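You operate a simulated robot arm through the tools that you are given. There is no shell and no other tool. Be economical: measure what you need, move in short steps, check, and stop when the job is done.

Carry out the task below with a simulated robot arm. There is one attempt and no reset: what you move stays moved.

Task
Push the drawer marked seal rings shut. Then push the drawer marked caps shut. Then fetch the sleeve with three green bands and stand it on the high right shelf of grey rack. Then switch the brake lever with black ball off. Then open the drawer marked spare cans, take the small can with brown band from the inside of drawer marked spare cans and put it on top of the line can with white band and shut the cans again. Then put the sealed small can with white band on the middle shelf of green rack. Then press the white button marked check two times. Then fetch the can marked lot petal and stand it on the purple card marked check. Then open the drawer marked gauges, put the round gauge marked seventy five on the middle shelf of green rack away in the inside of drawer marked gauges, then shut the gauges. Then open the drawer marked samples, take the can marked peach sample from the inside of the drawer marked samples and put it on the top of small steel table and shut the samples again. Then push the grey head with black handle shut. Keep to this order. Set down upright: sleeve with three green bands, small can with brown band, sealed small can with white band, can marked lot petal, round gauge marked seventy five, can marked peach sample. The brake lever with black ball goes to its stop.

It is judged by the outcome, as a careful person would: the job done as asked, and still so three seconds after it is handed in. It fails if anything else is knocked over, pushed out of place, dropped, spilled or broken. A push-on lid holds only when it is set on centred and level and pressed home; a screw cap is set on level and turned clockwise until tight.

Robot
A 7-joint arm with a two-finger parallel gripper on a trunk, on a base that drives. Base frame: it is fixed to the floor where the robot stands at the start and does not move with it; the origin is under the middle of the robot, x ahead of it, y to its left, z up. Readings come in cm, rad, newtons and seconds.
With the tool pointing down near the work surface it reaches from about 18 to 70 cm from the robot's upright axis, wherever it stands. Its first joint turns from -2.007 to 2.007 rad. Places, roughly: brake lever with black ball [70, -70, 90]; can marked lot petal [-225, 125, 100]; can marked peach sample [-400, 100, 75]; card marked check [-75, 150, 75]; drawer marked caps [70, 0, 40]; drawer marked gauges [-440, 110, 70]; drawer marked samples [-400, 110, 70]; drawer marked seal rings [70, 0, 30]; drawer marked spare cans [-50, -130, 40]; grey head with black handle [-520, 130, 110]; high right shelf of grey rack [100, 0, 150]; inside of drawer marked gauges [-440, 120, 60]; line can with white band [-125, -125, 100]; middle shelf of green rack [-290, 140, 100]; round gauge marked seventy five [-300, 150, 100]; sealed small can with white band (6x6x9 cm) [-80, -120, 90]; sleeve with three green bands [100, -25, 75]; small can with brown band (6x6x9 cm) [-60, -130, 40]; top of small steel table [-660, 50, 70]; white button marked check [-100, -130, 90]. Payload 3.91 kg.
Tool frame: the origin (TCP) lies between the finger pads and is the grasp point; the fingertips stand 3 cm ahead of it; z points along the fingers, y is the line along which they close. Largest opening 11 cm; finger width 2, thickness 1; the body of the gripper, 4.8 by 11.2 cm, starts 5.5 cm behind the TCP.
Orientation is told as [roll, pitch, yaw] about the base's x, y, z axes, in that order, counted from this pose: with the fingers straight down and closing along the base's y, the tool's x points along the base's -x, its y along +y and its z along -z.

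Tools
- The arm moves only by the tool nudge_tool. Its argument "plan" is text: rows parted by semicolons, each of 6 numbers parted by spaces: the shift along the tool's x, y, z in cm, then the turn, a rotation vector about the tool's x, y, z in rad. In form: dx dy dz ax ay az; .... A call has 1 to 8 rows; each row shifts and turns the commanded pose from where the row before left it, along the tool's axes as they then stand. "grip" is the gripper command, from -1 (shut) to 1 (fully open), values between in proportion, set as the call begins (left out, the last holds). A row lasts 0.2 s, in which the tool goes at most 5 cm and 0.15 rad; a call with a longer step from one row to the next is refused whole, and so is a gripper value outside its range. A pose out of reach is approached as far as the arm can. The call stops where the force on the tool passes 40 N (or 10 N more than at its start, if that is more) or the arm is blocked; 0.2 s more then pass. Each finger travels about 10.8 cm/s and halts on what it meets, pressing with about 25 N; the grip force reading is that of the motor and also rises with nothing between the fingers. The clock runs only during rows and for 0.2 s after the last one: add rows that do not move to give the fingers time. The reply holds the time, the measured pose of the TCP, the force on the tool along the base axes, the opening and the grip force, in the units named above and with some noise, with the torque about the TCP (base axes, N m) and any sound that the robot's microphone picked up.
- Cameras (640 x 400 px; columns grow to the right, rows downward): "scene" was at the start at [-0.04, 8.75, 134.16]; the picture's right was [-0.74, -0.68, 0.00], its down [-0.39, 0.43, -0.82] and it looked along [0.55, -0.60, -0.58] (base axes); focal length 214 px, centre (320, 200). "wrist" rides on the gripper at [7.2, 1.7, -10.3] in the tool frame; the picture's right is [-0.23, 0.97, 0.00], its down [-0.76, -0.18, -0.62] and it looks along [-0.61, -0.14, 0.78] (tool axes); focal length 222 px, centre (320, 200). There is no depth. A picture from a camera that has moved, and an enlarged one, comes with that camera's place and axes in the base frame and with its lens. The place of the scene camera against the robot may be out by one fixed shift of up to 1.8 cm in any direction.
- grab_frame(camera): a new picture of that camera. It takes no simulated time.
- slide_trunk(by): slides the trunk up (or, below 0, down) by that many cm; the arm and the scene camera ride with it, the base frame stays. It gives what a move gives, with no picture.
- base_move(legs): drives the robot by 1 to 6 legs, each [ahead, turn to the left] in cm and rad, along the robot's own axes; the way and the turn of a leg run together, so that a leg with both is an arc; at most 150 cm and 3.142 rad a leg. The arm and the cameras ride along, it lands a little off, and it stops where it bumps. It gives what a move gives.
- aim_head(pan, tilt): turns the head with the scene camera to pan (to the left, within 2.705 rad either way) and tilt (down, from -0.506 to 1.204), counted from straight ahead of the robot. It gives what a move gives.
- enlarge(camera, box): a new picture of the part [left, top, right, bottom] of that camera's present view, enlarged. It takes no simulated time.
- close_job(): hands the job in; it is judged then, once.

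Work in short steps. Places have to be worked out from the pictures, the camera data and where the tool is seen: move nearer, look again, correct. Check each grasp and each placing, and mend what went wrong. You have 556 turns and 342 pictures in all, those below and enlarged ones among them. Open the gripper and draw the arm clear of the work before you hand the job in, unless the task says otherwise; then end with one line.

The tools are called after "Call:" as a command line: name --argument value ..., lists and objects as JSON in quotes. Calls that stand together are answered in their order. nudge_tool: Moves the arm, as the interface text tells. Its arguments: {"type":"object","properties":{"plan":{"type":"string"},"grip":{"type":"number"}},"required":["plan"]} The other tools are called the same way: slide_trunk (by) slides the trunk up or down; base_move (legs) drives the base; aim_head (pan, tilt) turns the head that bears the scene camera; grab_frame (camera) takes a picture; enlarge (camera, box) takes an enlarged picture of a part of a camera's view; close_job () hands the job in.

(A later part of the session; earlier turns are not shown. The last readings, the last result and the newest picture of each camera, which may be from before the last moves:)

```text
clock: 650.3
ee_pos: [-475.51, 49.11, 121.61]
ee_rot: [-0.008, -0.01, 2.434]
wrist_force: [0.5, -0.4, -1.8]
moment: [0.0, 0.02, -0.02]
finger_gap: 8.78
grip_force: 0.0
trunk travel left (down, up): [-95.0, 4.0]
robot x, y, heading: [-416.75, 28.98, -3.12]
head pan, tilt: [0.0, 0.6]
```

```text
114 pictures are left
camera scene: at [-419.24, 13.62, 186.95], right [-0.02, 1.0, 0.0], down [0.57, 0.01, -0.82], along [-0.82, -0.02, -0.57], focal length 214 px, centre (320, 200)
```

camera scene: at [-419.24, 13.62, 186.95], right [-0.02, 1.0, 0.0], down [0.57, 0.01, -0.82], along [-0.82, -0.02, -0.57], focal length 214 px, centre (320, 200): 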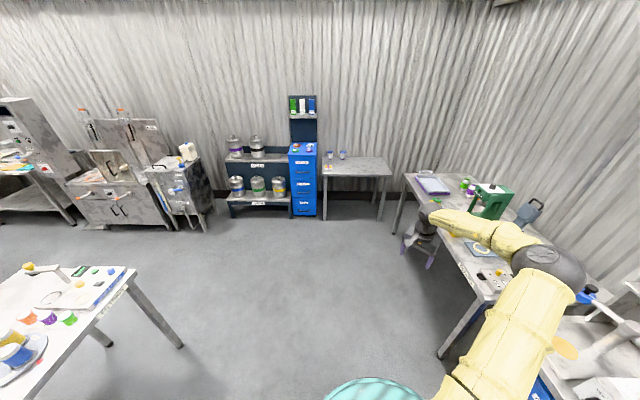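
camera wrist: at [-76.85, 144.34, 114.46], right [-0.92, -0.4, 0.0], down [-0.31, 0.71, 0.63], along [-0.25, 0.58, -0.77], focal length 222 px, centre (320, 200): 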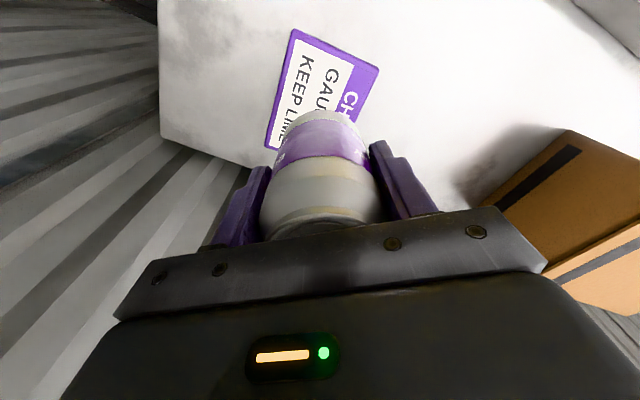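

I turn to face the drawers.

Call:
base_move --legs '[[0, -1.58]]'

Call:
aim_head --pan 0.2 --tilt 0.7

Call:
grab_frame --camera "scene"

Call:
enlarge --camera "scene" --box '[200, 190, 440, 370]'

```text
clock: 656.3
ee_pos: [-395.29, 87.42, 121.57]
ee_rot: [-0.007, -0.01, 0.844]
wrist_force: [0.8, -0.2, -0.6]
moment: [0.0, 0.02, 0.01]
finger_gap: 8.79
grip_force: 0.0
trunk travel left (down, up): [-95.0, 4.0]
robot x, y, heading: [-416.48, 29.33, 1.57]
head pan, tilt: [0.0, 0.6]
```

```text
clock: 657.0
ee_pos: [-395.29, 87.46, 121.69]
ee_rot: [-0.007, -0.01, 0.845]
wrist_force: [0.5, -0.5, 0.0]
moment: [0.01, -0.01, 0.0]
finger_gap: 8.8
grip_force: 0.0
trunk travel left (down, up): [-95.0, 4.0]
robot x, y, heading: [-416.54, 29.11, 1.575]
head pan, tilt: [0.201, 0.7]
```

```text
113 pictures are left
camera scene: at [-433.61, 31.32, 186.09], right [0.98, 0.2, 0.0], down [0.13, -0.63, -0.77], along [-0.15, 0.75, -0.64], focal length 214 px, centre (320, 200)
```

scene: 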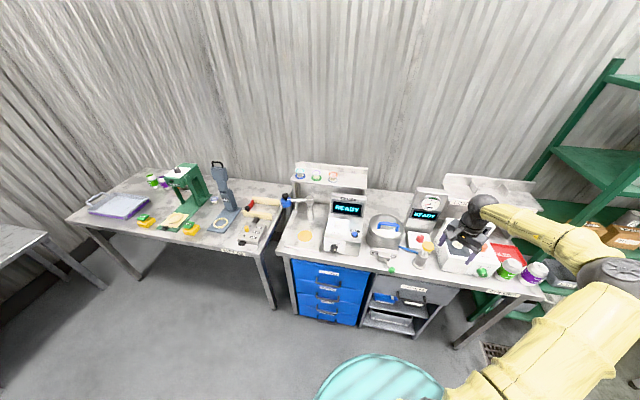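

```text
2.22 times, centred on (320, 280) of scene
camera zoom: at [-433.61, 31.32, 186.09], right [0.98, 0.2, 0.0], down [0.13, -0.63, -0.77], along [-0.15, 0.75, -0.64], focal length 477 px, centre (320, 22)
```

zoom: 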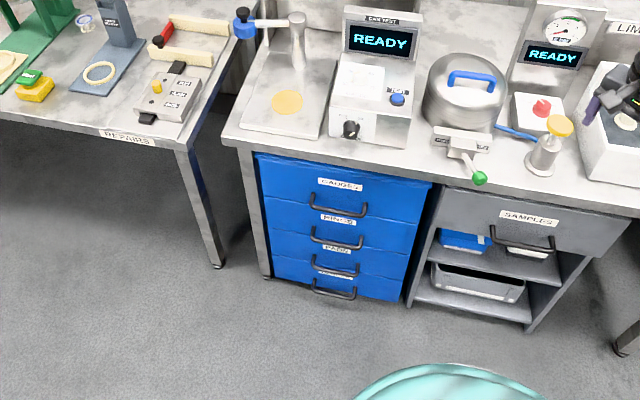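

GAUGES is the top blue drawer. I rotate the tool to the drawer-pulling orientation, centre the arm, shift the base left and lower.

Call:
nudge_tool --plan "2 2 0 0 0 0.14; 2 2 0 0 0 0.14; 3 2 0 0 0 0.14; 3 2 0 0 0 0.14; 3.5 1.5 0 0 0 0.14; 3.5 1 0 0 0 0.14; 3.5 0 0 0 0 0; 3.5 0 0 0 0 0" --grip -0.36

Call:
base_move --legs '[[-8, 0], [0, 1.57], [18, 0], [0, -1.57]]'

Call:
slide_trunk --by -40

Call:
aim_head --pan 0.0 --tilt 0.7

Call:
grab_frame --camera "scene"

```text
clock: 658.8
ee_pos: [-422.77, 88.99, 121.3]
ee_rot: [0.001, -0.011, 0.003]
wrist_force: [0.5, 0.3, -0.2]
moment: [-0.01, 0.0, 0.02]
finger_gap: 3.55
grip_force: 0.2
trunk travel left (down, up): [-95.0, 4.0]
robot x, y, heading: [-416.98, 28.75, 1.572]
head pan, tilt: [0.201, 0.7]
```

```text
clock: 672.2
ee_pos: [-439.5, 81.63, 121.28]
ee_rot: [0.002, -0.012, -0.012]
wrist_force: [-0.3, 0.1, -0.9]
moment: [0.0, 0.01, 0.0]
finger_gap: 3.5
grip_force: 0.0
trunk travel left (down, up): [-95.0, 4.0]
robot x, y, heading: [-434.78, 21.76, 1.551]
head pan, tilt: [0.201, 0.7]
```

```text
clock: 676.1
ee_pos: [-439.41, 81.56, 81.26]
ee_rot: [0.001, -0.013, -0.012]
wrist_force: [-0.4, 0.0, 0.0]
moment: [0.0, 0.01, 0.01]
finger_gap: 3.52
grip_force: 0.1
trunk travel left (down, up): [-55.0, 44.0]
robot x, y, heading: [-434.66, 21.56, 1.555]
head pan, tilt: [0.201, 0.7]
```

```text
clock: 676.8
ee_pos: [-439.47, 81.61, 81.35]
ee_rot: [0.001, -0.011, -0.013]
wrist_force: [0.0, 1.0, -0.4]
moment: [0.0, 0.01, 0.03]
finger_gap: 3.49
grip_force: 0.0
trunk travel left (down, up): [-55.0, 44.0]
robot x, y, heading: [-434.0, 21.21, 1.555]
head pan, tilt: [0.0, 0.7]
```

```text
111 pictures are left
camera scene: at [-449.85, 24.2, 146.08], right [1.0, -0.02, 0.0], down [-0.01, -0.64, -0.76], along [0.01, 0.76, -0.64], focal length 214 px, centre (320, 200)
```

scene: 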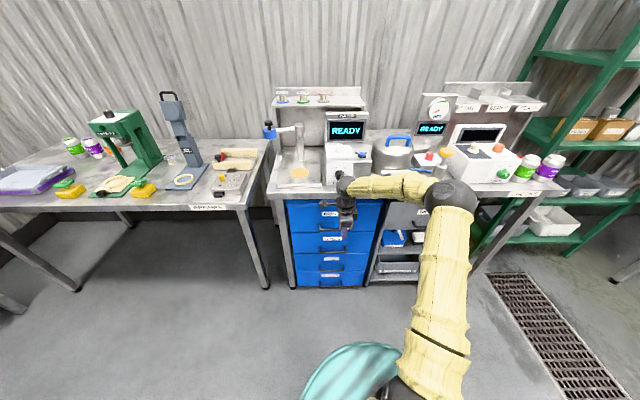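

Call:
enlarge --camera "scene" --box '[270, 170, 400, 300]'

Call:
grab_frame --camera "wrist"

```text
3.08 times, centred on (335, 235) of scene
camera zoom: at [-449.85, 24.2, 146.08], right [1.0, -0.02, 0.0], down [-0.01, -0.64, -0.76], along [0.01, 0.76, -0.64], focal length 660 px, centre (274, 92)
```

zoom: 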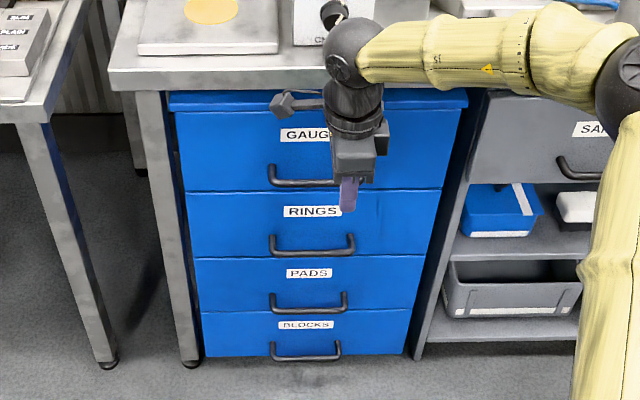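

```text
109 pictures are left
camera wrist: at [-446.75, 83.39, 91.54], right [0.24, 0.97, 0.01], down [0.75, -0.19, 0.63], along [0.61, -0.15, -0.78], focal length 222 px, centre (320, 200)
```

wrist: 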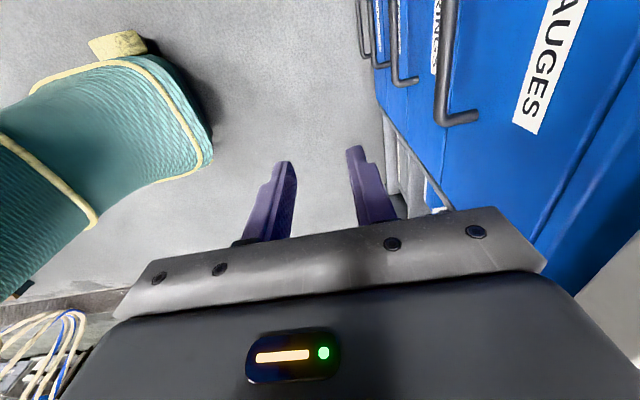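

The bar is at about (-443, y 94.5, z 67.3). I tilt the tool 0.48 forward and move to a spot ~10 cm short of it.

Call:
nudge_tool --plan "1.1 0 0 -0.12 0 0; 1.1 0 0 -0.12 0 0; 1.1 0 0 -0.12 0 0; 0 0 0 -0.12 0 0; 0 2.5 2.5 0 0 0; 0 2.5 2.5 0 0 0; 0 0 2 0 0 0; 0 0 0 0 0 0"

Call:
grab_frame --camera "wrist"

```text
clock: 678.6
ee_pos: [-442.57, 89.28, 77.36]
ee_rot: [0.484, -0.01, -0.012]
wrist_force: [-0.9, 0.7, -0.1]
moment: [0.02, 0.0, 0.0]
finger_gap: 3.52
grip_force: 0.0
trunk travel left (down, up): [-55.0, 44.0]
robot x, y, heading: [-434.6, 21.31, 1.551]
head pan, tilt: [0.0, 0.7]
```

```text
108 pictures are left
camera wrist: at [-449.94, 86.13, 87.22], right [0.23, 0.86, 0.45], down [0.75, -0.46, 0.48], along [0.62, 0.23, -0.75], focal length 222 px, centre (320, 200)
```

wrist: 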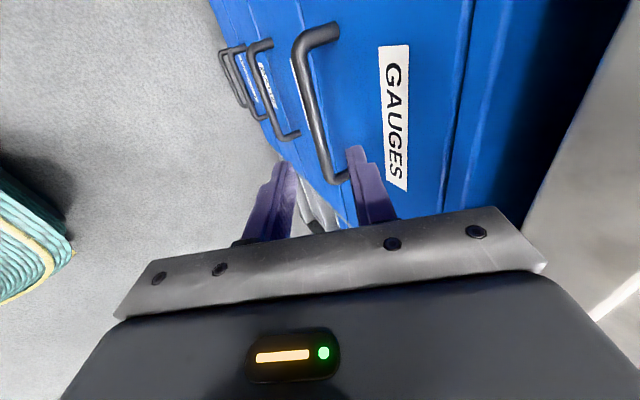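

The bar is on the tool axis about 11.8 cm ahead. I advance 7 cm and check.

Call:
nudge_tool --plan "0 0 2.5 0 0 0; 0 0 2.5 0 0 0; 0 0 2 0 0 0; 0 0 0 0 0 0"

Call:
grab_frame --camera "wrist"

```text
clock: 679.6
ee_pos: [-442.59, 92.46, 71.12]
ee_rot: [0.484, -0.011, -0.013]
wrist_force: [0.3, 0.5, 0.4]
moment: [0.0, -0.03, 0.01]
finger_gap: 3.5
grip_force: 0.1
trunk travel left (down, up): [-55.0, 44.0]
robot x, y, heading: [-434.59, 21.32, 1.55]
head pan, tilt: [0.0, 0.7]
```

```text
107 pictures are left
camera wrist: at [-449.84, 89.31, 80.95], right [0.23, 0.86, 0.45], down [0.75, -0.46, 0.48], along [0.62, 0.23, -0.75], focal length 222 px, centre (320, 200)
```

wrist: 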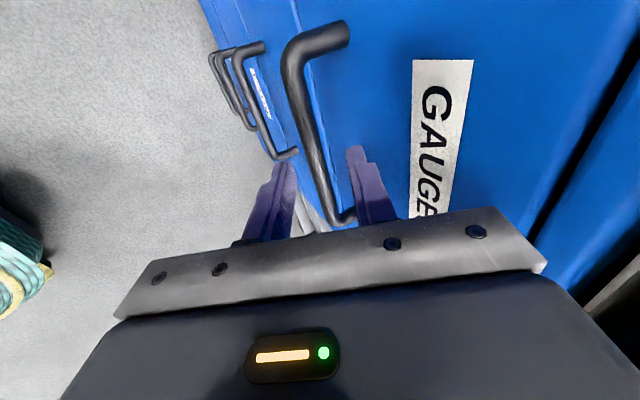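

Bar is between the fingertips. I advance 3 cm and close.

Call:
nudge_tool --plan "0 0 1.5 0 0 0; 0 0 1.5 0 0 0; 0 0 0 0 0 0"

Call:
nudge_tool --plan "0 0 0 0 0 0; 0 0 0 0 0 0; 0 0 0 0 0 0" --grip -1

Call:
base_move --legs '[[-14, 0]]'

Call:
grab_frame --camera "wrist"

```text
clock: 680.4
ee_pos: [-442.49, 93.71, 68.56]
ee_rot: [0.482, -0.013, -0.013]
wrist_force: [-0.6, -0.3, 0.5]
moment: [-0.03, 0.02, 0.0]
finger_gap: 3.52
grip_force: 0.2
trunk travel left (down, up): [-55.0, 44.0]
robot x, y, heading: [-434.38, 21.15, 1.556]
head pan, tilt: [0.0, 0.7]
```

```text
clock: 681.2
ee_pos: [-442.7, 93.63, 68.36]
ee_rot: [0.477, -0.015, -0.011]
wrist_force: [1.7, -29.0, -13.2]
moment: [-0.52, -0.46, 0.56]
finger_gap: 1.36
grip_force: 45.4
trunk travel left (down, up): [-55.0, 44.0]
robot x, y, heading: [-434.35, 21.35, 1.553]
head pan, tilt: [0.0, 0.7]
```

```text
clock: 682.6
ee_pos: [-442.48, 80.09, 68.42]
ee_rot: [0.48, -0.015, -0.016]
wrist_force: [13.1, -0.4, -24.0]
moment: [-0.13, -0.69, 0.46]
finger_gap: 1.35
grip_force: 45.3
trunk travel left (down, up): [-55.0, 44.0]
robot x, y, heading: [-434.8, 7.79, 1.554]
head pan, tilt: [0.0, 0.7]
```

```text
106 pictures are left
camera wrist: at [-449.88, 76.95, 78.21], right [0.23, 0.86, 0.45], down [0.75, -0.46, 0.48], along [0.62, 0.23, -0.75], focal length 222 px, centre (320, 200)
```

wrist: 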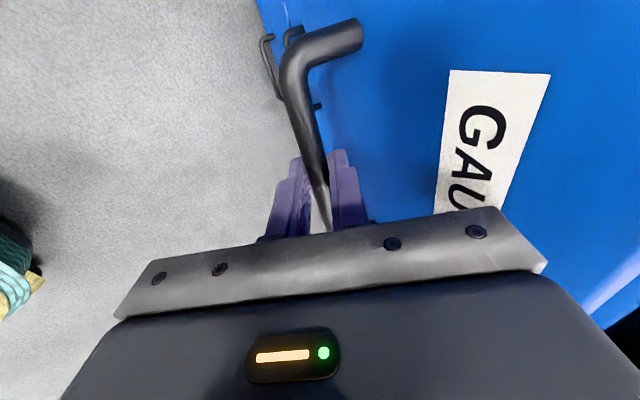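

The drawer moves. I pull 10 cm more, then release and back off upward.

Call:
base_move --legs '[[-10, 0]]'

Call:
nudge_tool --plan "0 0 0 0 0 0; 0 0 0 0 0 0; 0 0 -3 0 0 0; 0 0 -4 0 0 0; 0 0 -4 0 0 0; 0 0 -4 0 0 0; 0 0 0 0 0 0" --grip -0.36

Call:
slide_trunk --by 35

Call:
grab_frame --camera "scene"

```text
clock: 683.9
ee_pos: [-442.52, 69.95, 68.35]
ee_rot: [0.479, -0.017, -0.016]
wrist_force: [11.3, -1.0, -12.9]
moment: [-0.06, -0.59, 0.55]
finger_gap: 1.37
grip_force: 45.1
trunk travel left (down, up): [-55.0, 44.0]
robot x, y, heading: [-435.2, -2.41, 1.557]
head pan, tilt: [0.0, 0.7]
```

```text
clock: 685.5
ee_pos: [-442.95, 62.79, 81.62]
ee_rot: [0.478, -0.017, -0.014]
wrist_force: [0.3, 0.5, -0.2]
moment: [0.01, -0.02, -0.04]
finger_gap: 3.55
grip_force: 0.1
trunk travel left (down, up): [-55.0, 44.0]
robot x, y, heading: [-435.06, -2.9, 1.551]
head pan, tilt: [0.0, 0.7]
```

```text
clock: 688.9
ee_pos: [-442.96, 62.84, 116.54]
ee_rot: [0.479, -0.019, -0.016]
wrist_force: [0.0, 0.2, 0.1]
moment: [0.02, 0.02, -0.02]
finger_gap: 3.53
grip_force: 0.0
trunk travel left (down, up): [-90.0, 9.0]
robot x, y, heading: [-434.92, -2.44, 1.557]
head pan, tilt: [0.0, 0.7]
```

```text
105 pictures are left
camera scene: at [-450.26, 0.21, 181.08], right [1.0, -0.02, 0.0], down [-0.01, -0.64, -0.76], along [0.01, 0.76, -0.64], focal length 214 px, centre (320, 200)
```

scene: 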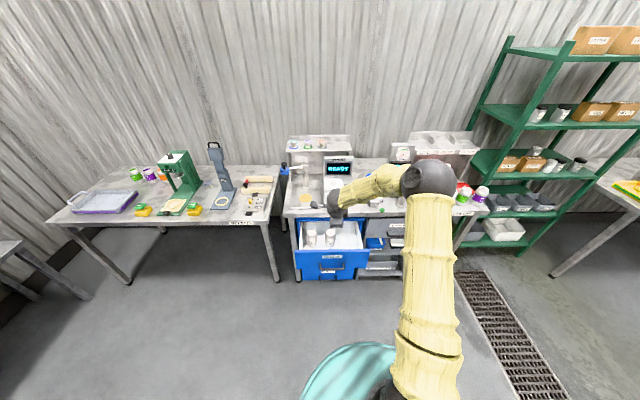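

Call:
enlarge --camera "scene" --box '[280, 180, 400, 290]'

```text
3.64 times, centred on (340, 235) of scene
camera zoom: at [-450.26, 0.21, 181.08], right [1.0, -0.02, 0.0], down [-0.01, -0.64, -0.76], along [0.01, 0.76, -0.64], focal length 780 px, centre (247, 73)
```

zoom: 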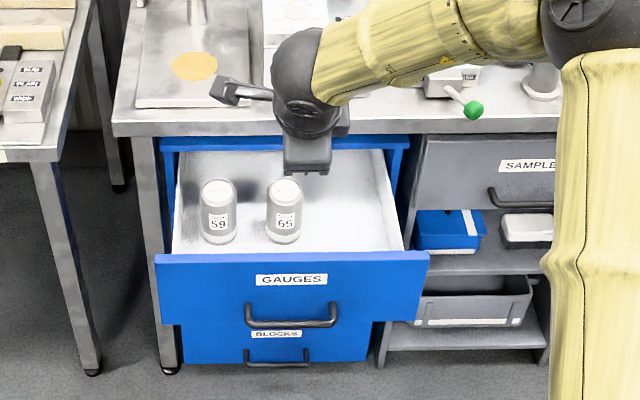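

The drawer is open, with gauges 59 and 65 inside and free space at the right around (-430,87). Before fetching gauge 75 I rotate the tool in free space: closing left-right, tilted forward, camera on top.

Call:
nudge_tool --plan "0 0 0 0 0 0.15; 0 0 0 0 0 0.15; 0 0 0 0 0 0.15; 0 0 0 0 0 0.15; 0 0 0 0 0 0.15; 0 0 0 0 0 0.15; 0 0 0 0 0 0.15; 0 0 0 0 0 0.15"

Call:
nudge_tool --plan "0 0 0 0 0 0.15; 0 0 0 0 0 0.15; 0 0 0 0 0 0.07; 0 0 0 0 0.13 0; 0 0 0 0 0.13 0; 0 0 0 0 0.13 0; 0 0 0 0 0 0" --grip 0.6

Call:
grab_frame --camera "scene"

```text
clock: 690.7
ee_pos: [-443.05, 62.78, 116.61]
ee_rot: [0.204, 0.439, -1.168]
wrist_force: [-0.4, 1.2, -0.1]
moment: [0.02, 0.02, 0.01]
finger_gap: 3.52
grip_force: 0.1
trunk travel left (down, up): [-90.0, 9.0]
robot x, y, heading: [-435.22, -2.25, 1.556]
head pan, tilt: [0.0, 0.7]
```

```text
clock: 692.3
ee_pos: [-442.93, 62.8, 116.63]
ee_rot: [0.028, 0.87, -1.564]
wrist_force: [0.2, -0.3, -0.3]
moment: [-0.04, 0.0, 0.01]
finger_gap: 8.81
grip_force: 0.0
trunk travel left (down, up): [-90.0, 9.0]
robot x, y, heading: [-434.88, -2.61, 1.55]
head pan, tilt: [0.0, 0.7]
```

```text
103 pictures are left
camera scene: at [-450.2, 0.2, 181.09], right [1.0, -0.02, 0.0], down [-0.01, -0.64, -0.76], along [0.01, 0.76, -0.64], focal length 214 px, centre (320, 200)
```

scene: 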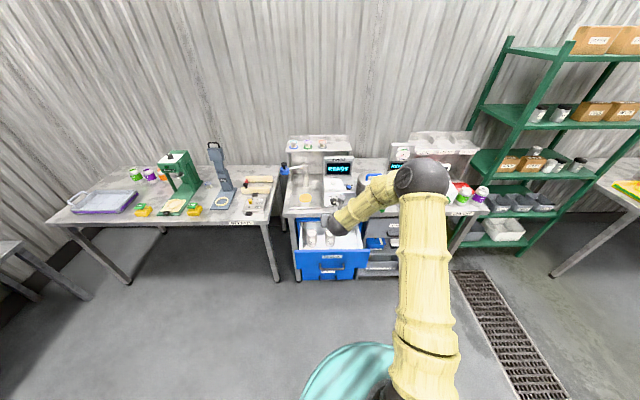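

All reached. I drive to the green rack.

Call:
base_move --legs '[[0, -1.313], [80, 0], [79, 0], [0, 1.333]]'

Call:
aim_head --pan 0.1 --tilt 0.5

Call:
grab_frame --camera "scene"

Call:
grab_frame --camera "wrist"

```text
clock: 711.4
ee_pos: [-288.8, 100.95, 116.58]
ee_rot: [0.03, 0.871, -1.537]
wrist_force: [-0.5, 0.8, 0.0]
moment: [0.04, -0.03, -0.03]
finger_gap: 8.81
grip_force: 0.0
trunk travel left (down, up): [-90.0, 9.0]
robot x, y, heading: [-279.29, 35.96, 1.575]
head pan, tilt: [0.0, 0.7]
```

```text
clock: 712.1
ee_pos: [-288.7, 101.1, 116.65]
ee_rot: [0.029, 0.871, -1.54]
wrist_force: [0.0, 1.1, -0.1]
moment: [0.0, -0.01, 0.01]
finger_gap: 8.8
grip_force: 0.1
trunk travel left (down, up): [-90.0, 9.0]
robot x, y, heading: [-279.42, 35.68, 1.58]
head pan, tilt: [0.099, 0.499]
```

```text
102 pictures are left
camera scene: at [-295.42, 38.7, 182.85], right [0.99, 0.1, 0.0], down [0.05, -0.48, -0.88], along [-0.09, 0.87, -0.48], focal length 214 px, centre (320, 200)
```

scene: 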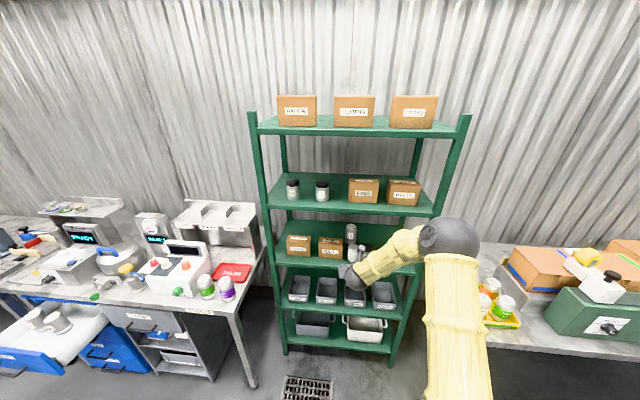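

```text
101 pictures are left
camera wrist: at [-287.12, 97.81, 128.82], right [0.98, -0.14, -0.16], down [-0.17, -0.97, -0.18], along [-0.12, 0.21, -0.97], focal length 222 px, centre (320, 200)
```

wrist: 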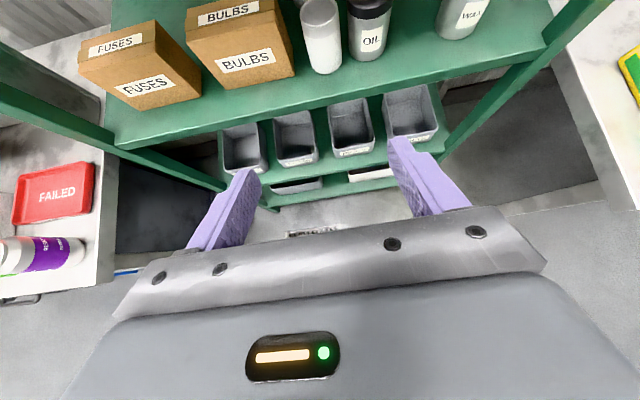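

I lower 6 cm to fit under the shelf above, then drive in and look.

Call:
slide_trunk --by -6.2

Call:
base_move --legs '[[22, 0]]'

Call:
grab_frame --camera "wrist"

Call:
aim_head --pan 0.15 --tilt 0.65

Call:
enlarge --camera "scene" --box '[230, 130, 470, 300]'

```text
clock: 713.1
ee_pos: [-288.69, 100.93, 110.5]
ee_rot: [0.029, 0.87, -1.541]
wrist_force: [0.2, -0.8, -1.1]
moment: [0.02, -0.01, 0.0]
finger_gap: 8.82
grip_force: 0.0
trunk travel left (down, up): [-83.8, 15.2]
robot x, y, heading: [-279.47, 35.98, 1.578]
head pan, tilt: [0.099, 0.499]
```

```text
clock: 715.0
ee_pos: [-288.64, 122.96, 110.32]
ee_rot: [0.029, 0.87, -1.542]
wrist_force: [0.7, -0.9, -0.3]
moment: [-0.01, -0.01, -0.02]
finger_gap: 8.79
grip_force: 0.0
trunk travel left (down, up): [-83.8, 15.2]
robot x, y, heading: [-279.3, 57.95, 1.574]
head pan, tilt: [0.099, 0.499]
```

```text
100 pictures are left
camera wrist: at [-286.99, 119.82, 122.58], right [0.98, -0.14, -0.15], down [-0.17, -0.97, -0.18], along [-0.12, 0.21, -0.97], focal length 222 px, centre (320, 200)
```

wrist: 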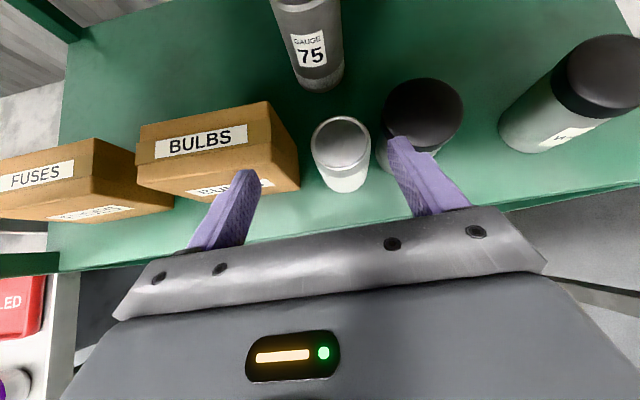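

```text
clock: 715.7
ee_pos: [-288.58, 122.9, 110.35]
ee_rot: [0.031, 0.87, -1.544]
wrist_force: [0.7, 0.4, -1.1]
moment: [0.04, 0.03, 0.02]
finger_gap: 8.79
grip_force: 0.0
trunk travel left (down, up): [-83.8, 15.2]
robot x, y, heading: [-279.34, 57.92, 1.573]
head pan, tilt: [0.15, 0.649]
```

```text
2.35 times, centred on (350, 215) of scene
camera zoom: at [-295.89, 60.15, 175.32], right [0.99, 0.15, 0.0], down [0.09, -0.6, -0.8], along [-0.12, 0.79, -0.6], focal length 505 px, centre (249, 165)
```

zoom: 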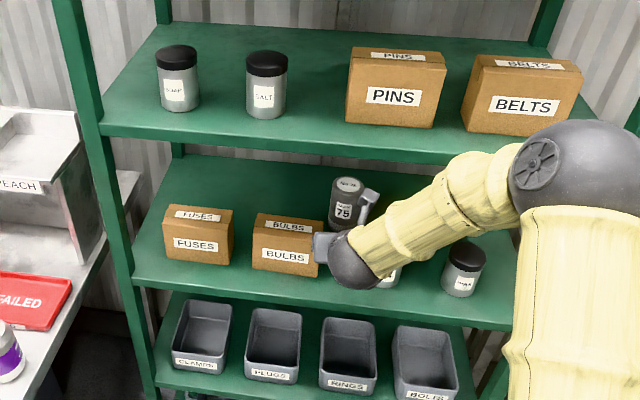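

The forearm slopes up too steeply and would hit the shelf above. I back off, lower the trunk 25 cm and raise the arm by the same amount to flatten it.

Call:
base_move --legs '[[-16, 0]]'

Call:
slide_trunk --by -25

Call:
nudge_tool --plan "2.67 0 -2.26 0 0 0; 2.67 0 -2.26 0 0 0; 2.67 0 -2.26 0 0 0; 2.67 0 -2.26 0 0 0; 2.67 0 -2.26 0 0 0; 2.67 0 -2.26 0 0 0; 2.67 0 -2.26 0 0 0; 0 0 0 0 0 0"

Call:
grab_frame --camera "scene"

```text
clock: 717.2
ee_pos: [-288.45, 106.96, 110.38]
ee_rot: [0.028, 0.871, -1.545]
wrist_force: [0.7, -0.7, 0.9]
moment: [0.0, 0.01, 0.02]
finger_gap: 8.81
grip_force: 0.0
trunk travel left (down, up): [-83.8, 15.2]
robot x, y, heading: [-279.34, 41.86, 1.568]
head pan, tilt: [0.15, 0.649]
```

```text
clock: 719.8
ee_pos: [-288.37, 106.95, 85.47]
ee_rot: [0.03, 0.87, -1.547]
wrist_force: [0.6, 0.4, 0.6]
moment: [0.01, 0.0, 0.01]
finger_gap: 8.82
grip_force: 0.0
trunk travel left (down, up): [-58.8, 40.2]
robot x, y, heading: [-279.47, 41.45, 1.574]
head pan, tilt: [0.15, 0.649]
```

```text
clock: 721.6
ee_pos: [-288.81, 107.01, 109.98]
ee_rot: [0.029, 0.871, -1.547]
wrist_force: [-0.8, 0.4, 0.4]
moment: [0.0, -0.01, 0.01]
finger_gap: 8.79
grip_force: 0.1
trunk travel left (down, up): [-58.8, 40.2]
robot x, y, heading: [-278.98, 41.67, 1.568]
head pan, tilt: [0.15, 0.649]
```

```text
98 pictures are left
camera scene: at [-295.87, 44.28, 150.32], right [0.99, 0.15, 0.0], down [0.09, -0.6, -0.8], along [-0.12, 0.79, -0.6], focal length 214 px, centre (320, 200)
```

scene: 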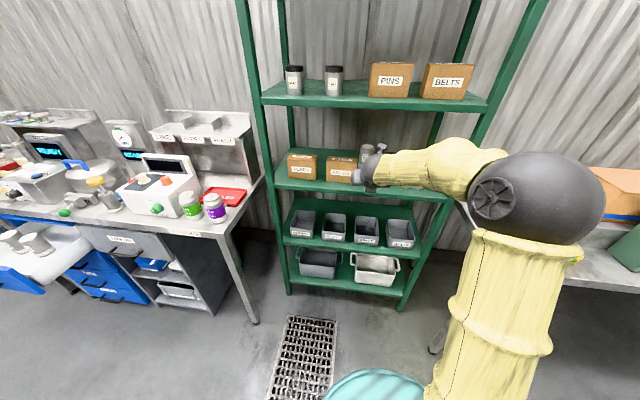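

Better; one more step of 12 cm for margin.

Call:
slide_trunk --by -12

Call:
nudge_tool --plan "2.3 0 -1.94 0 0 0; 2.3 0 -1.94 0 0 0; 2.3 0 -1.94 0 0 0; 2.3 0 -1.94 0 0 0; 0 0 0 0 0 0"

Call:
base_move --legs '[[16, 0]]'

Call:
grab_frame --camera "scene"

Call:
grab_frame --camera "wrist"

```text
clock: 723.1
ee_pos: [-288.83, 107.03, 97.92]
ee_rot: [0.028, 0.871, -1.547]
wrist_force: [0.4, 0.2, 0.2]
moment: [0.03, 0.02, -0.02]
finger_gap: 8.81
grip_force: 0.1
trunk travel left (down, up): [-46.8, 52.2]
robot x, y, heading: [-279.0, 41.62, 1.574]
head pan, tilt: [0.15, 0.649]
```

```text
clock: 724.3
ee_pos: [-289.12, 106.88, 110.04]
ee_rot: [0.03, 0.871, -1.544]
wrist_force: [-0.2, -0.4, -0.6]
moment: [-0.02, 0.03, -0.01]
finger_gap: 8.8
grip_force: 0.0
trunk travel left (down, up): [-46.8, 52.2]
robot x, y, heading: [-279.37, 42.06, 1.568]
head pan, tilt: [0.15, 0.649]
```

```text
clock: 725.9
ee_pos: [-289.12, 122.95, 110.06]
ee_rot: [0.028, 0.87, -1.546]
wrist_force: [0.7, 0.2, 0.3]
moment: [0.0, 0.02, -0.02]
finger_gap: 8.79
grip_force: 0.0
trunk travel left (down, up): [-46.8, 52.2]
robot x, y, heading: [-279.3, 57.62, 1.572]
head pan, tilt: [0.15, 0.649]
```

```text
97 pictures are left
camera scene: at [-295.87, 60.27, 138.32], right [0.99, 0.15, 0.0], down [0.09, -0.6, -0.8], along [-0.12, 0.79, -0.6], focal length 214 px, centre (320, 200)
```

scene: 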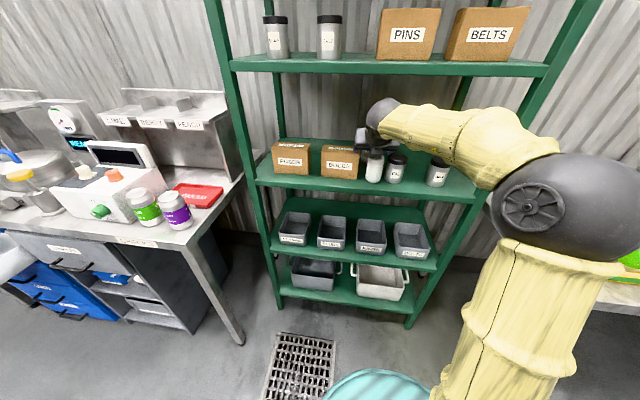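

```text
96 pictures are left
camera wrist: at [-287.49, 119.74, 122.23], right [0.98, -0.14, -0.15], down [-0.17, -0.97, -0.18], along [-0.12, 0.21, -0.97], focal length 222 px, centre (320, 200)
```

wrist: 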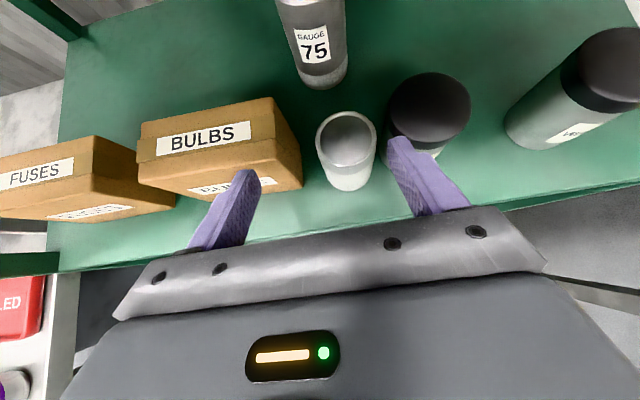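

The forearm is level now. The gauge is at about (-287.6,143.8). I centre laterally, set the opening to 8 cm and move in above the other items.

Call:
nudge_tool --plan "0 1.4 0 0 0 0; 0 0 0 0 0 0" --grip 0.45

Call:
base_move --legs '[[11, 0]]'

Call:
grab_frame --camera "wrist"

Call:
enlarge --camera "scene" --box '[240, 40, 480, 240]'

```text
clock: 726.5
ee_pos: [-287.73, 122.93, 110.01]
ee_rot: [0.03, 0.872, -1.544]
wrist_force: [0.2, -0.3, -0.7]
moment: [-0.01, 0.02, -0.01]
finger_gap: 7.97
grip_force: 0.1
trunk travel left (down, up): [-46.8, 52.2]
robot x, y, heading: [-279.29, 57.46, 1.571]
head pan, tilt: [0.15, 0.649]
```

```text
clock: 727.8
ee_pos: [-287.48, 133.84, 110.1]
ee_rot: [0.032, 0.869, -1.547]
wrist_force: [0.0, -0.8, 0.2]
moment: [-0.02, 0.01, 0.02]
finger_gap: 7.98
grip_force: 0.0
trunk travel left (down, up): [-46.8, 52.2]
robot x, y, heading: [-279.12, 68.57, 1.564]
head pan, tilt: [0.15, 0.649]
```

```text
95 pictures are left
camera wrist: at [-285.87, 130.68, 122.27], right [0.98, -0.15, -0.15], down [-0.17, -0.97, -0.18], along [-0.12, 0.21, -0.97], focal length 222 px, centre (320, 200)
```

wrist: 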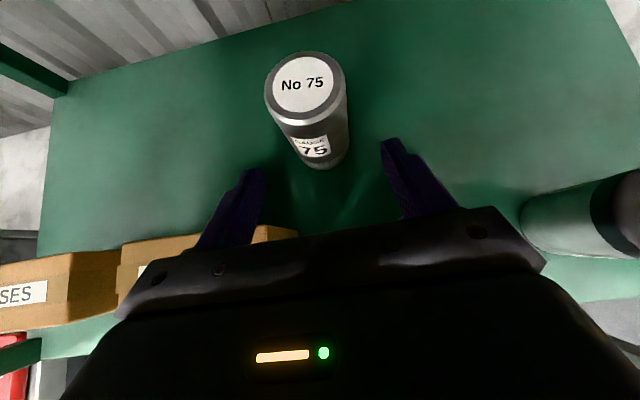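

```text
2.00 times, centred on (360, 140) of scene
camera zoom: at [-295.84, 71.26, 138.32], right [0.99, 0.15, 0.0], down [0.09, -0.6, -0.8], along [-0.12, 0.79, -0.61], focal length 429 px, centre (240, 320)
```

zoom: 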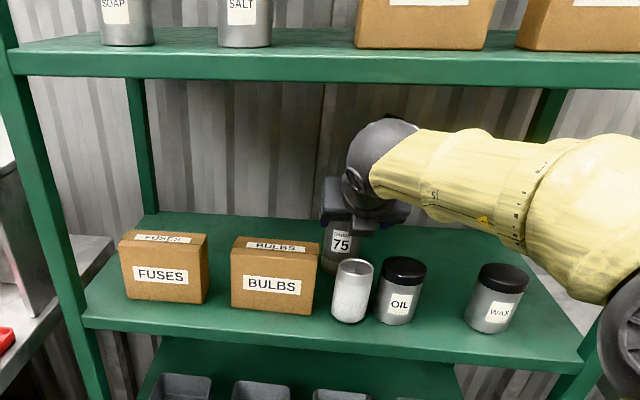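

Gauge top at about (-287.7,143.2,107.5), centred between the fingers. I move in along the tool.

Call:
nudge_tool --plan "0.9 -0.1 2.2 0 0 0; 0.9 0 2.2 0 0 0; 0 0 2.2 0 0 0; 0 0 2.2 0 0 0; 0 0 2 0 0 0; 0 0 0 0 0 0"

Call:
grab_frame --camera "wrist"

Call:
enlarge --camera "scene" --box '[240, 40, 480, 240]'

```text
clock: 729.2
ee_pos: [-287.38, 143.22, 104.48]
ee_rot: [0.03, 0.87, -1.55]
wrist_force: [0.6, 0.8, 0.4]
moment: [0.03, -0.03, 0.03]
finger_gap: 7.97
grip_force: 0.1
trunk travel left (down, up): [-46.8, 52.2]
robot x, y, heading: [-279.27, 68.62, 1.571]
head pan, tilt: [0.15, 0.649]
```

```text
93 pictures are left
camera wrist: at [-285.86, 140.09, 116.67], right [0.98, -0.15, -0.16], down [-0.17, -0.97, -0.18], along [-0.12, 0.21, -0.97], focal length 222 px, centre (320, 200)
```

wrist: 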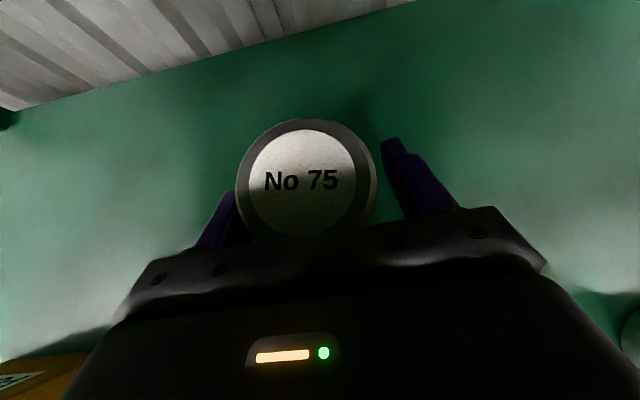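

```text
2.00 times, centred on (360, 140) of scene
camera zoom: at [-295.84, 71.25, 138.32], right [0.99, 0.15, 0.0], down [0.09, -0.6, -0.8], along [-0.12, 0.79, -0.6], focal length 429 px, centre (240, 320)
```

zoom: 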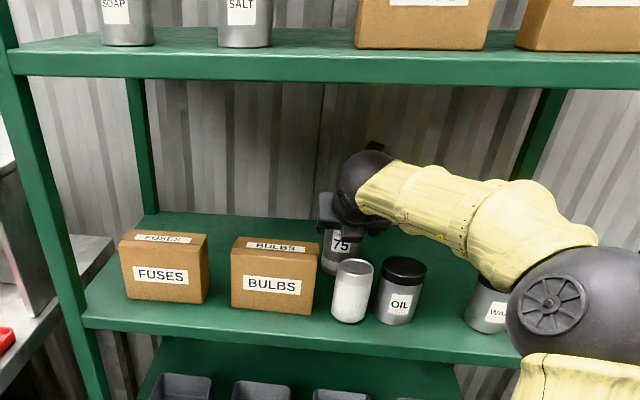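

Call:
nudge_tool --plan "0 -0.25 0 0 0 0; 0 0 0 0 0 0"

Call:
nudge_tool --plan "0 0 0 0 0 0; 0 0 0 0 0 0; 0 0 0 0 0 0" --grip -1

Call:
grab_frame --camera "wrist"

```text
clock: 729.8
ee_pos: [-287.66, 143.38, 104.38]
ee_rot: [0.029, 0.873, -1.549]
wrist_force: [-0.4, -0.1, 0.4]
moment: [0.0, 0.01, -0.02]
finger_gap: 8.0
grip_force: 0.0
trunk travel left (down, up): [-46.8, 52.2]
robot x, y, heading: [-279.2, 68.61, 1.567]
head pan, tilt: [0.15, 0.649]
```

```text
clock: 730.6
ee_pos: [-287.69, 143.26, 104.41]
ee_rot: [0.03, 0.871, -1.551]
wrist_force: [-2.1, 1.1, 1.3]
moment: [0.03, 0.26, 0.0]
finger_gap: 6.49
grip_force: 24.8
trunk travel left (down, up): [-46.8, 52.2]
robot x, y, heading: [-279.22, 68.46, 1.563]
head pan, tilt: [0.15, 0.649]
```

```text
91 pictures are left
camera wrist: at [-286.11, 140.07, 116.66], right [0.98, -0.15, -0.16], down [-0.17, -0.97, -0.18], along [-0.12, 0.21, -0.97], focal length 222 px, centre (320, 200)
```

wrist: 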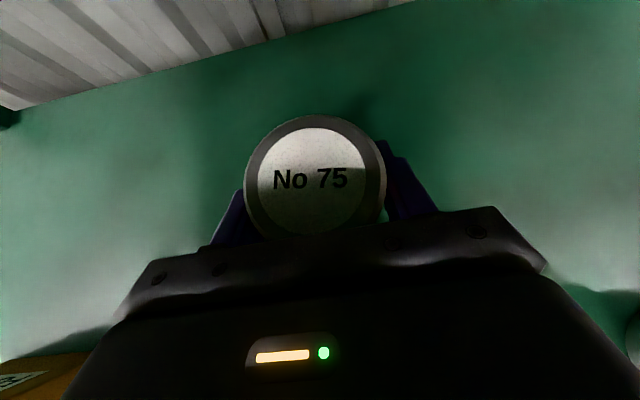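

Gripped, but there isn't enough headroom to lift the gauge over the small can I placed in front of it. I'll release it, slide the small can along the shelf (never lifting it) to the front between OIL and WAX, then come back.

Call:
nudge_tool --plan "0 0 0 0 0 0; 0 0 0 0 0 0; 0 0 -2.5 0 0 0; 0 0 -2.5 0 0 0; 0 0 -2.5 0 0 0; -0.6 0 -2.5 0 0 0; 0 0 0 0 0 0" --grip 0.45

Call:
base_move --legs '[[-20, 0]]'

Call:
grab_frame --camera "wrist"

```text
clock: 732.2
ee_pos: [-287.74, 135.22, 110.53]
ee_rot: [0.032, 0.872, -1.547]
wrist_force: [-0.2, 0.2, 0.4]
moment: [0.01, 0.0, -0.01]
finger_gap: 7.97
grip_force: 0.0
trunk travel left (down, up): [-46.8, 52.2]
robot x, y, heading: [-279.1, 68.4, 1.568]
head pan, tilt: [0.15, 0.649]
```

```text
clock: 734.0
ee_pos: [-287.59, 114.9, 110.51]
ee_rot: [0.029, 0.87, -1.551]
wrist_force: [0.1, 0.5, -0.3]
moment: [-0.01, 0.0, 0.03]
finger_gap: 7.97
grip_force: 0.1
trunk travel left (down, up): [-46.8, 52.2]
robot x, y, heading: [-279.78, 48.22, 1.564]
head pan, tilt: [0.15, 0.649]
```

```text
90 pictures are left
camera wrist: at [-286.1, 111.64, 122.7], right [0.98, -0.15, -0.15], down [-0.18, -0.97, -0.18], along [-0.12, 0.21, -0.97], focal length 222 px, centre (320, 200)
```

wrist: 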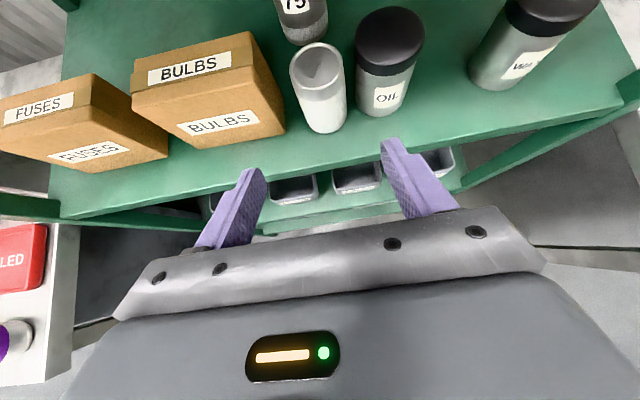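

Sliding past OIL would bring the can to the edge, so I leave it alone. Instead I use a flatter tool tilt (65°), which lets me lift the gauge ~10 cm within the headroom.

Call:
nudge_tool --plan "0 0 0 0 0.13 0; 0 0 0 0 0.134 0; 0 0 0 0 0 0"

Call:
base_move --legs '[[18, 0]]'

Call:
grab_frame --camera "wrist"

Call:
enlarge --camera "scene" --box '[240, 40, 480, 240]'

```text
clock: 734.8
ee_pos: [-287.57, 114.75, 110.45]
ee_rot: [0.045, 1.134, -1.533]
wrist_force: [-0.2, 0.0, -0.7]
moment: [0.0, -0.04, 0.0]
finger_gap: 7.97
grip_force: 0.1
trunk travel left (down, up): [-46.8, 52.2]
robot x, y, heading: [-279.55, 48.33, 1.567]
head pan, tilt: [0.15, 0.649]
```

```text
clock: 736.4
ee_pos: [-287.13, 132.77, 110.44]
ee_rot: [0.046, 1.135, -1.539]
wrist_force: [0.8, 0.6, -0.6]
moment: [-0.03, -0.01, -0.02]
finger_gap: 7.97
grip_force: 0.1
trunk travel left (down, up): [-46.8, 52.2]
robot x, y, heading: [-279.19, 66.3, 1.56]
head pan, tilt: [0.15, 0.649]
```

```text
89 pictures are left
camera wrist: at [-285.63, 126.66, 121.39], right [0.98, -0.1, -0.19], down [-0.18, -0.89, -0.43], along [-0.12, 0.45, -0.88], focal length 222 px, centre (320, 200)
```

wrist: 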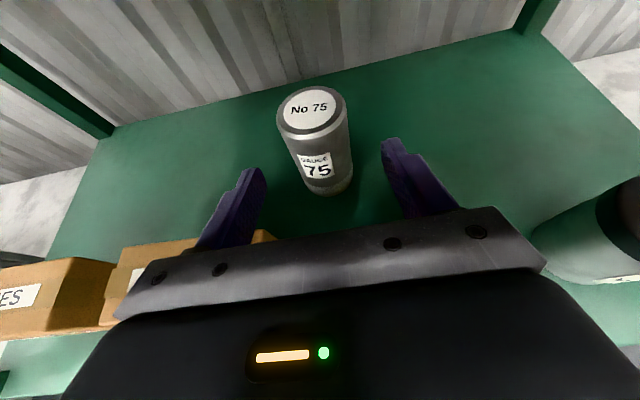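

```text
2.00 times, centred on (360, 140) of scene
camera zoom: at [-295.76, 69.1, 138.32], right [0.99, 0.14, 0.0], down [0.08, -0.6, -0.8], along [-0.11, 0.79, -0.6], focal length 429 px, centre (240, 320)
```

zoom: 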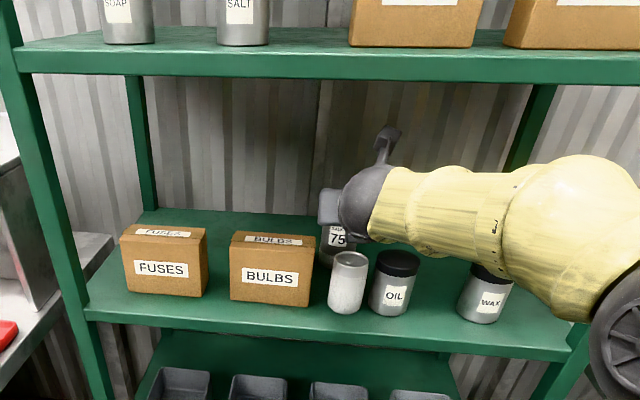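

The geometry works best at a 55° tilt, gripping lower on the gauge at z≈103.3. I adjust and move in along the tool axis.

Call:
nudge_tool --plan "0 0 0 0 -0.1 0; 0 0 0 0 -0.075 0; 0 -0.1 2.5 0 0 0; 0 0 2.5 0 0 0; 0 0 2.5 0 0 0; 0 0 2.5 0 0 0; 0 0 0 0 0 0"

Call:
grab_frame --camera "wrist"

```text
clock: 738.0
ee_pos: [-287.08, 141.2, 104.75]
ee_rot: [0.034, 0.958, -1.551]
wrist_force: [-0.4, 1.2, -0.3]
moment: [-0.02, -0.01, -0.01]
finger_gap: 7.97
grip_force: 0.1
trunk travel left (down, up): [-46.8, 52.2]
robot x, y, heading: [-279.53, 66.43, 1.559]
head pan, tilt: [0.15, 0.649]
```

```text
87 pictures are left
camera wrist: at [-285.61, 136.85, 116.62], right [0.98, -0.14, -0.17], down [-0.18, -0.95, -0.27], along [-0.12, 0.29, -0.95], focal length 222 px, centre (320, 200)
```

wrist: 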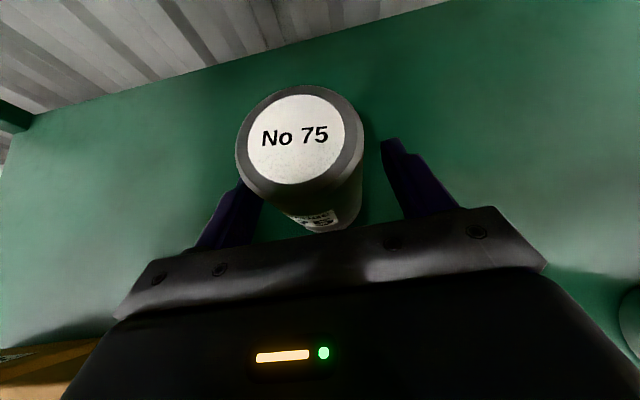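

Call:
nudge_tool --plan "0 -0.15 1.3 0 0 0; 0 0 1.2 0 0 0; 0 0 0 0 0 0"

Call:
nudge_tool --plan "0 0 0 0 0 0; 0 0 0 0 0 0; 0 0 0 0 0 0" --grip -1

Call:
slide_trunk --by 4

Call:
grab_frame --camera "wrist"

Call:
enlarge --camera "scene" --box '[240, 40, 480, 240]'

```text
clock: 738.8
ee_pos: [-287.22, 143.09, 103.29]
ee_rot: [0.035, 0.96, -1.551]
wrist_force: [-0.1, 0.0, -0.4]
moment: [-0.03, 0.03, -0.02]
finger_gap: 7.99
grip_force: 0.1
trunk travel left (down, up): [-46.8, 52.2]
robot x, y, heading: [-278.9, 66.52, 1.559]
head pan, tilt: [0.15, 0.649]
```

```text
clock: 739.6
ee_pos: [-287.29, 143.02, 103.37]
ee_rot: [0.032, 0.96, -1.552]
wrist_force: [-2.1, 0.1, 0.1]
moment: [0.05, 0.18, 0.01]
finger_gap: 6.5
grip_force: 25.0
trunk travel left (down, up): [-46.8, 52.2]
robot x, y, heading: [-279.12, 66.61, 1.556]
head pan, tilt: [0.15, 0.649]
```

```text
clock: 740.4
ee_pos: [-287.15, 143.13, 107.18]
ee_rot: [0.034, 0.958, -1.552]
wrist_force: [-0.5, 0.1, -2.5]
moment: [0.01, 0.0, -0.02]
finger_gap: 6.48
grip_force: 25.1
trunk travel left (down, up): [-50.8, 48.2]
robot x, y, heading: [-279.06, 66.4, 1.564]
head pan, tilt: [0.15, 0.649]
```

```text
86 pictures are left
camera wrist: at [-285.69, 138.86, 119.17], right [0.98, -0.14, -0.17], down [-0.18, -0.95, -0.27], along [-0.12, 0.29, -0.95], focal length 222 px, centre (320, 200)
```

wrist: 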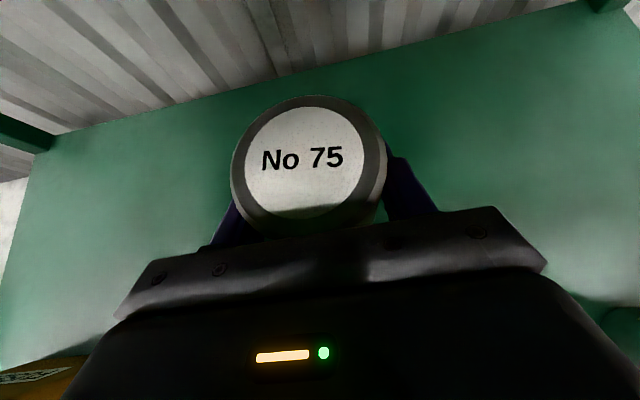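

```text
2.00 times, centred on (360, 140) of scene
camera zoom: at [-295.77, 69.13, 142.32], right [0.99, 0.14, 0.0], down [0.08, -0.6, -0.8], along [-0.11, 0.79, -0.61], focal length 429 px, centre (240, 320)
```

zoom: 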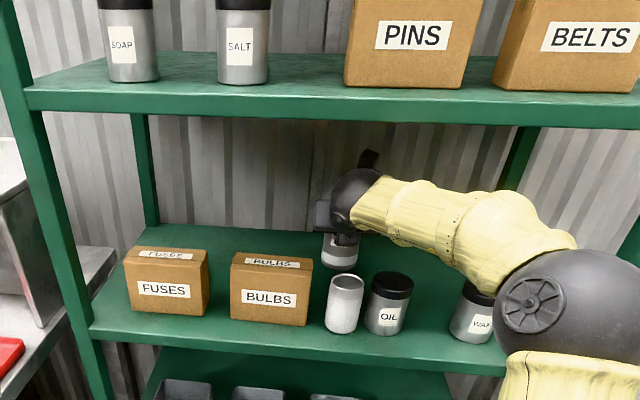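

Gauge lifted and upright. I raise 3 cm, then a little more, checking headroom.

Call:
slide_trunk --by 3.5

Call:
slide_trunk --by 2.3

Call:
enlarge --camera "scene" --box '[300, 60, 440, 240]'

```text
clock: 741.2
ee_pos: [-287.34, 143.16, 110.85]
ee_rot: [0.032, 0.959, -1.553]
wrist_force: [-0.4, -0.1, -2.2]
moment: [0.03, 0.0, -0.04]
finger_gap: 6.5
grip_force: 25.3
trunk travel left (down, up): [-54.3, 44.7]
robot x, y, heading: [-278.87, 66.14, 1.563]
head pan, tilt: [0.15, 0.649]
```

```text
clock: 741.9
ee_pos: [-287.19, 143.01, 112.83]
ee_rot: [0.035, 0.954, -1.551]
wrist_force: [-0.5, 0.3, -2.9]
moment: [-0.03, 0.03, -0.02]
finger_gap: 6.5
grip_force: 24.6
trunk travel left (down, up): [-56.6, 42.4]
robot x, y, heading: [-279.13, 66.14, 1.563]
head pan, tilt: [0.15, 0.649]
```

```text
2.22 times, centred on (370, 150) of scene
camera zoom: at [-295.76, 69.01, 148.05], right [0.99, 0.14, 0.0], down [0.08, -0.6, -0.8], along [-0.11, 0.79, -0.6], focal length 477 px, centre (209, 311)
```

zoom: 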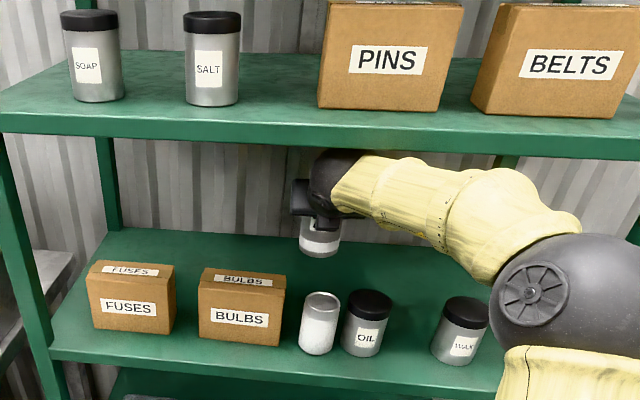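

Call:
slide_trunk --by 0.6

Call:
grab_frame --camera "wrist"

```text
clock: 742.5
ee_pos: [-287.24, 142.71, 112.44]
ee_rot: [0.039, 0.939, -1.542]
wrist_force: [0.7, 0.6, -4.1]
moment: [0.02, 0.01, -0.05]
finger_gap: 6.49
grip_force: 24.4
trunk travel left (down, up): [-57.2, 41.8]
robot x, y, heading: [-279.25, 66.19, 1.564]
head pan, tilt: [0.15, 0.649]
```

```text
83 pictures are left
camera wrist: at [-285.74, 138.73, 124.43], right [0.98, -0.14, -0.16], down [-0.18, -0.95, -0.25], along [-0.12, 0.27, -0.95], focal length 222 px, centre (320, 200)
```

wrist: 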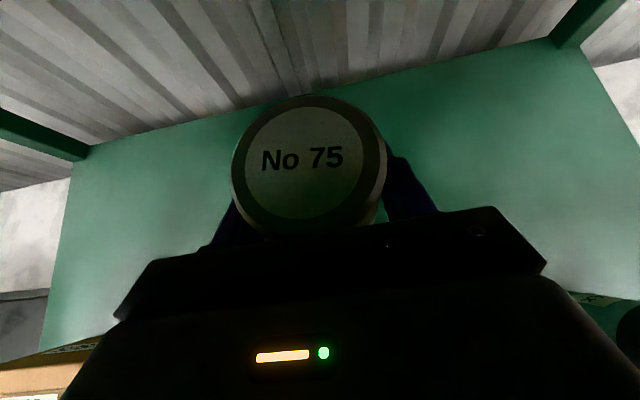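

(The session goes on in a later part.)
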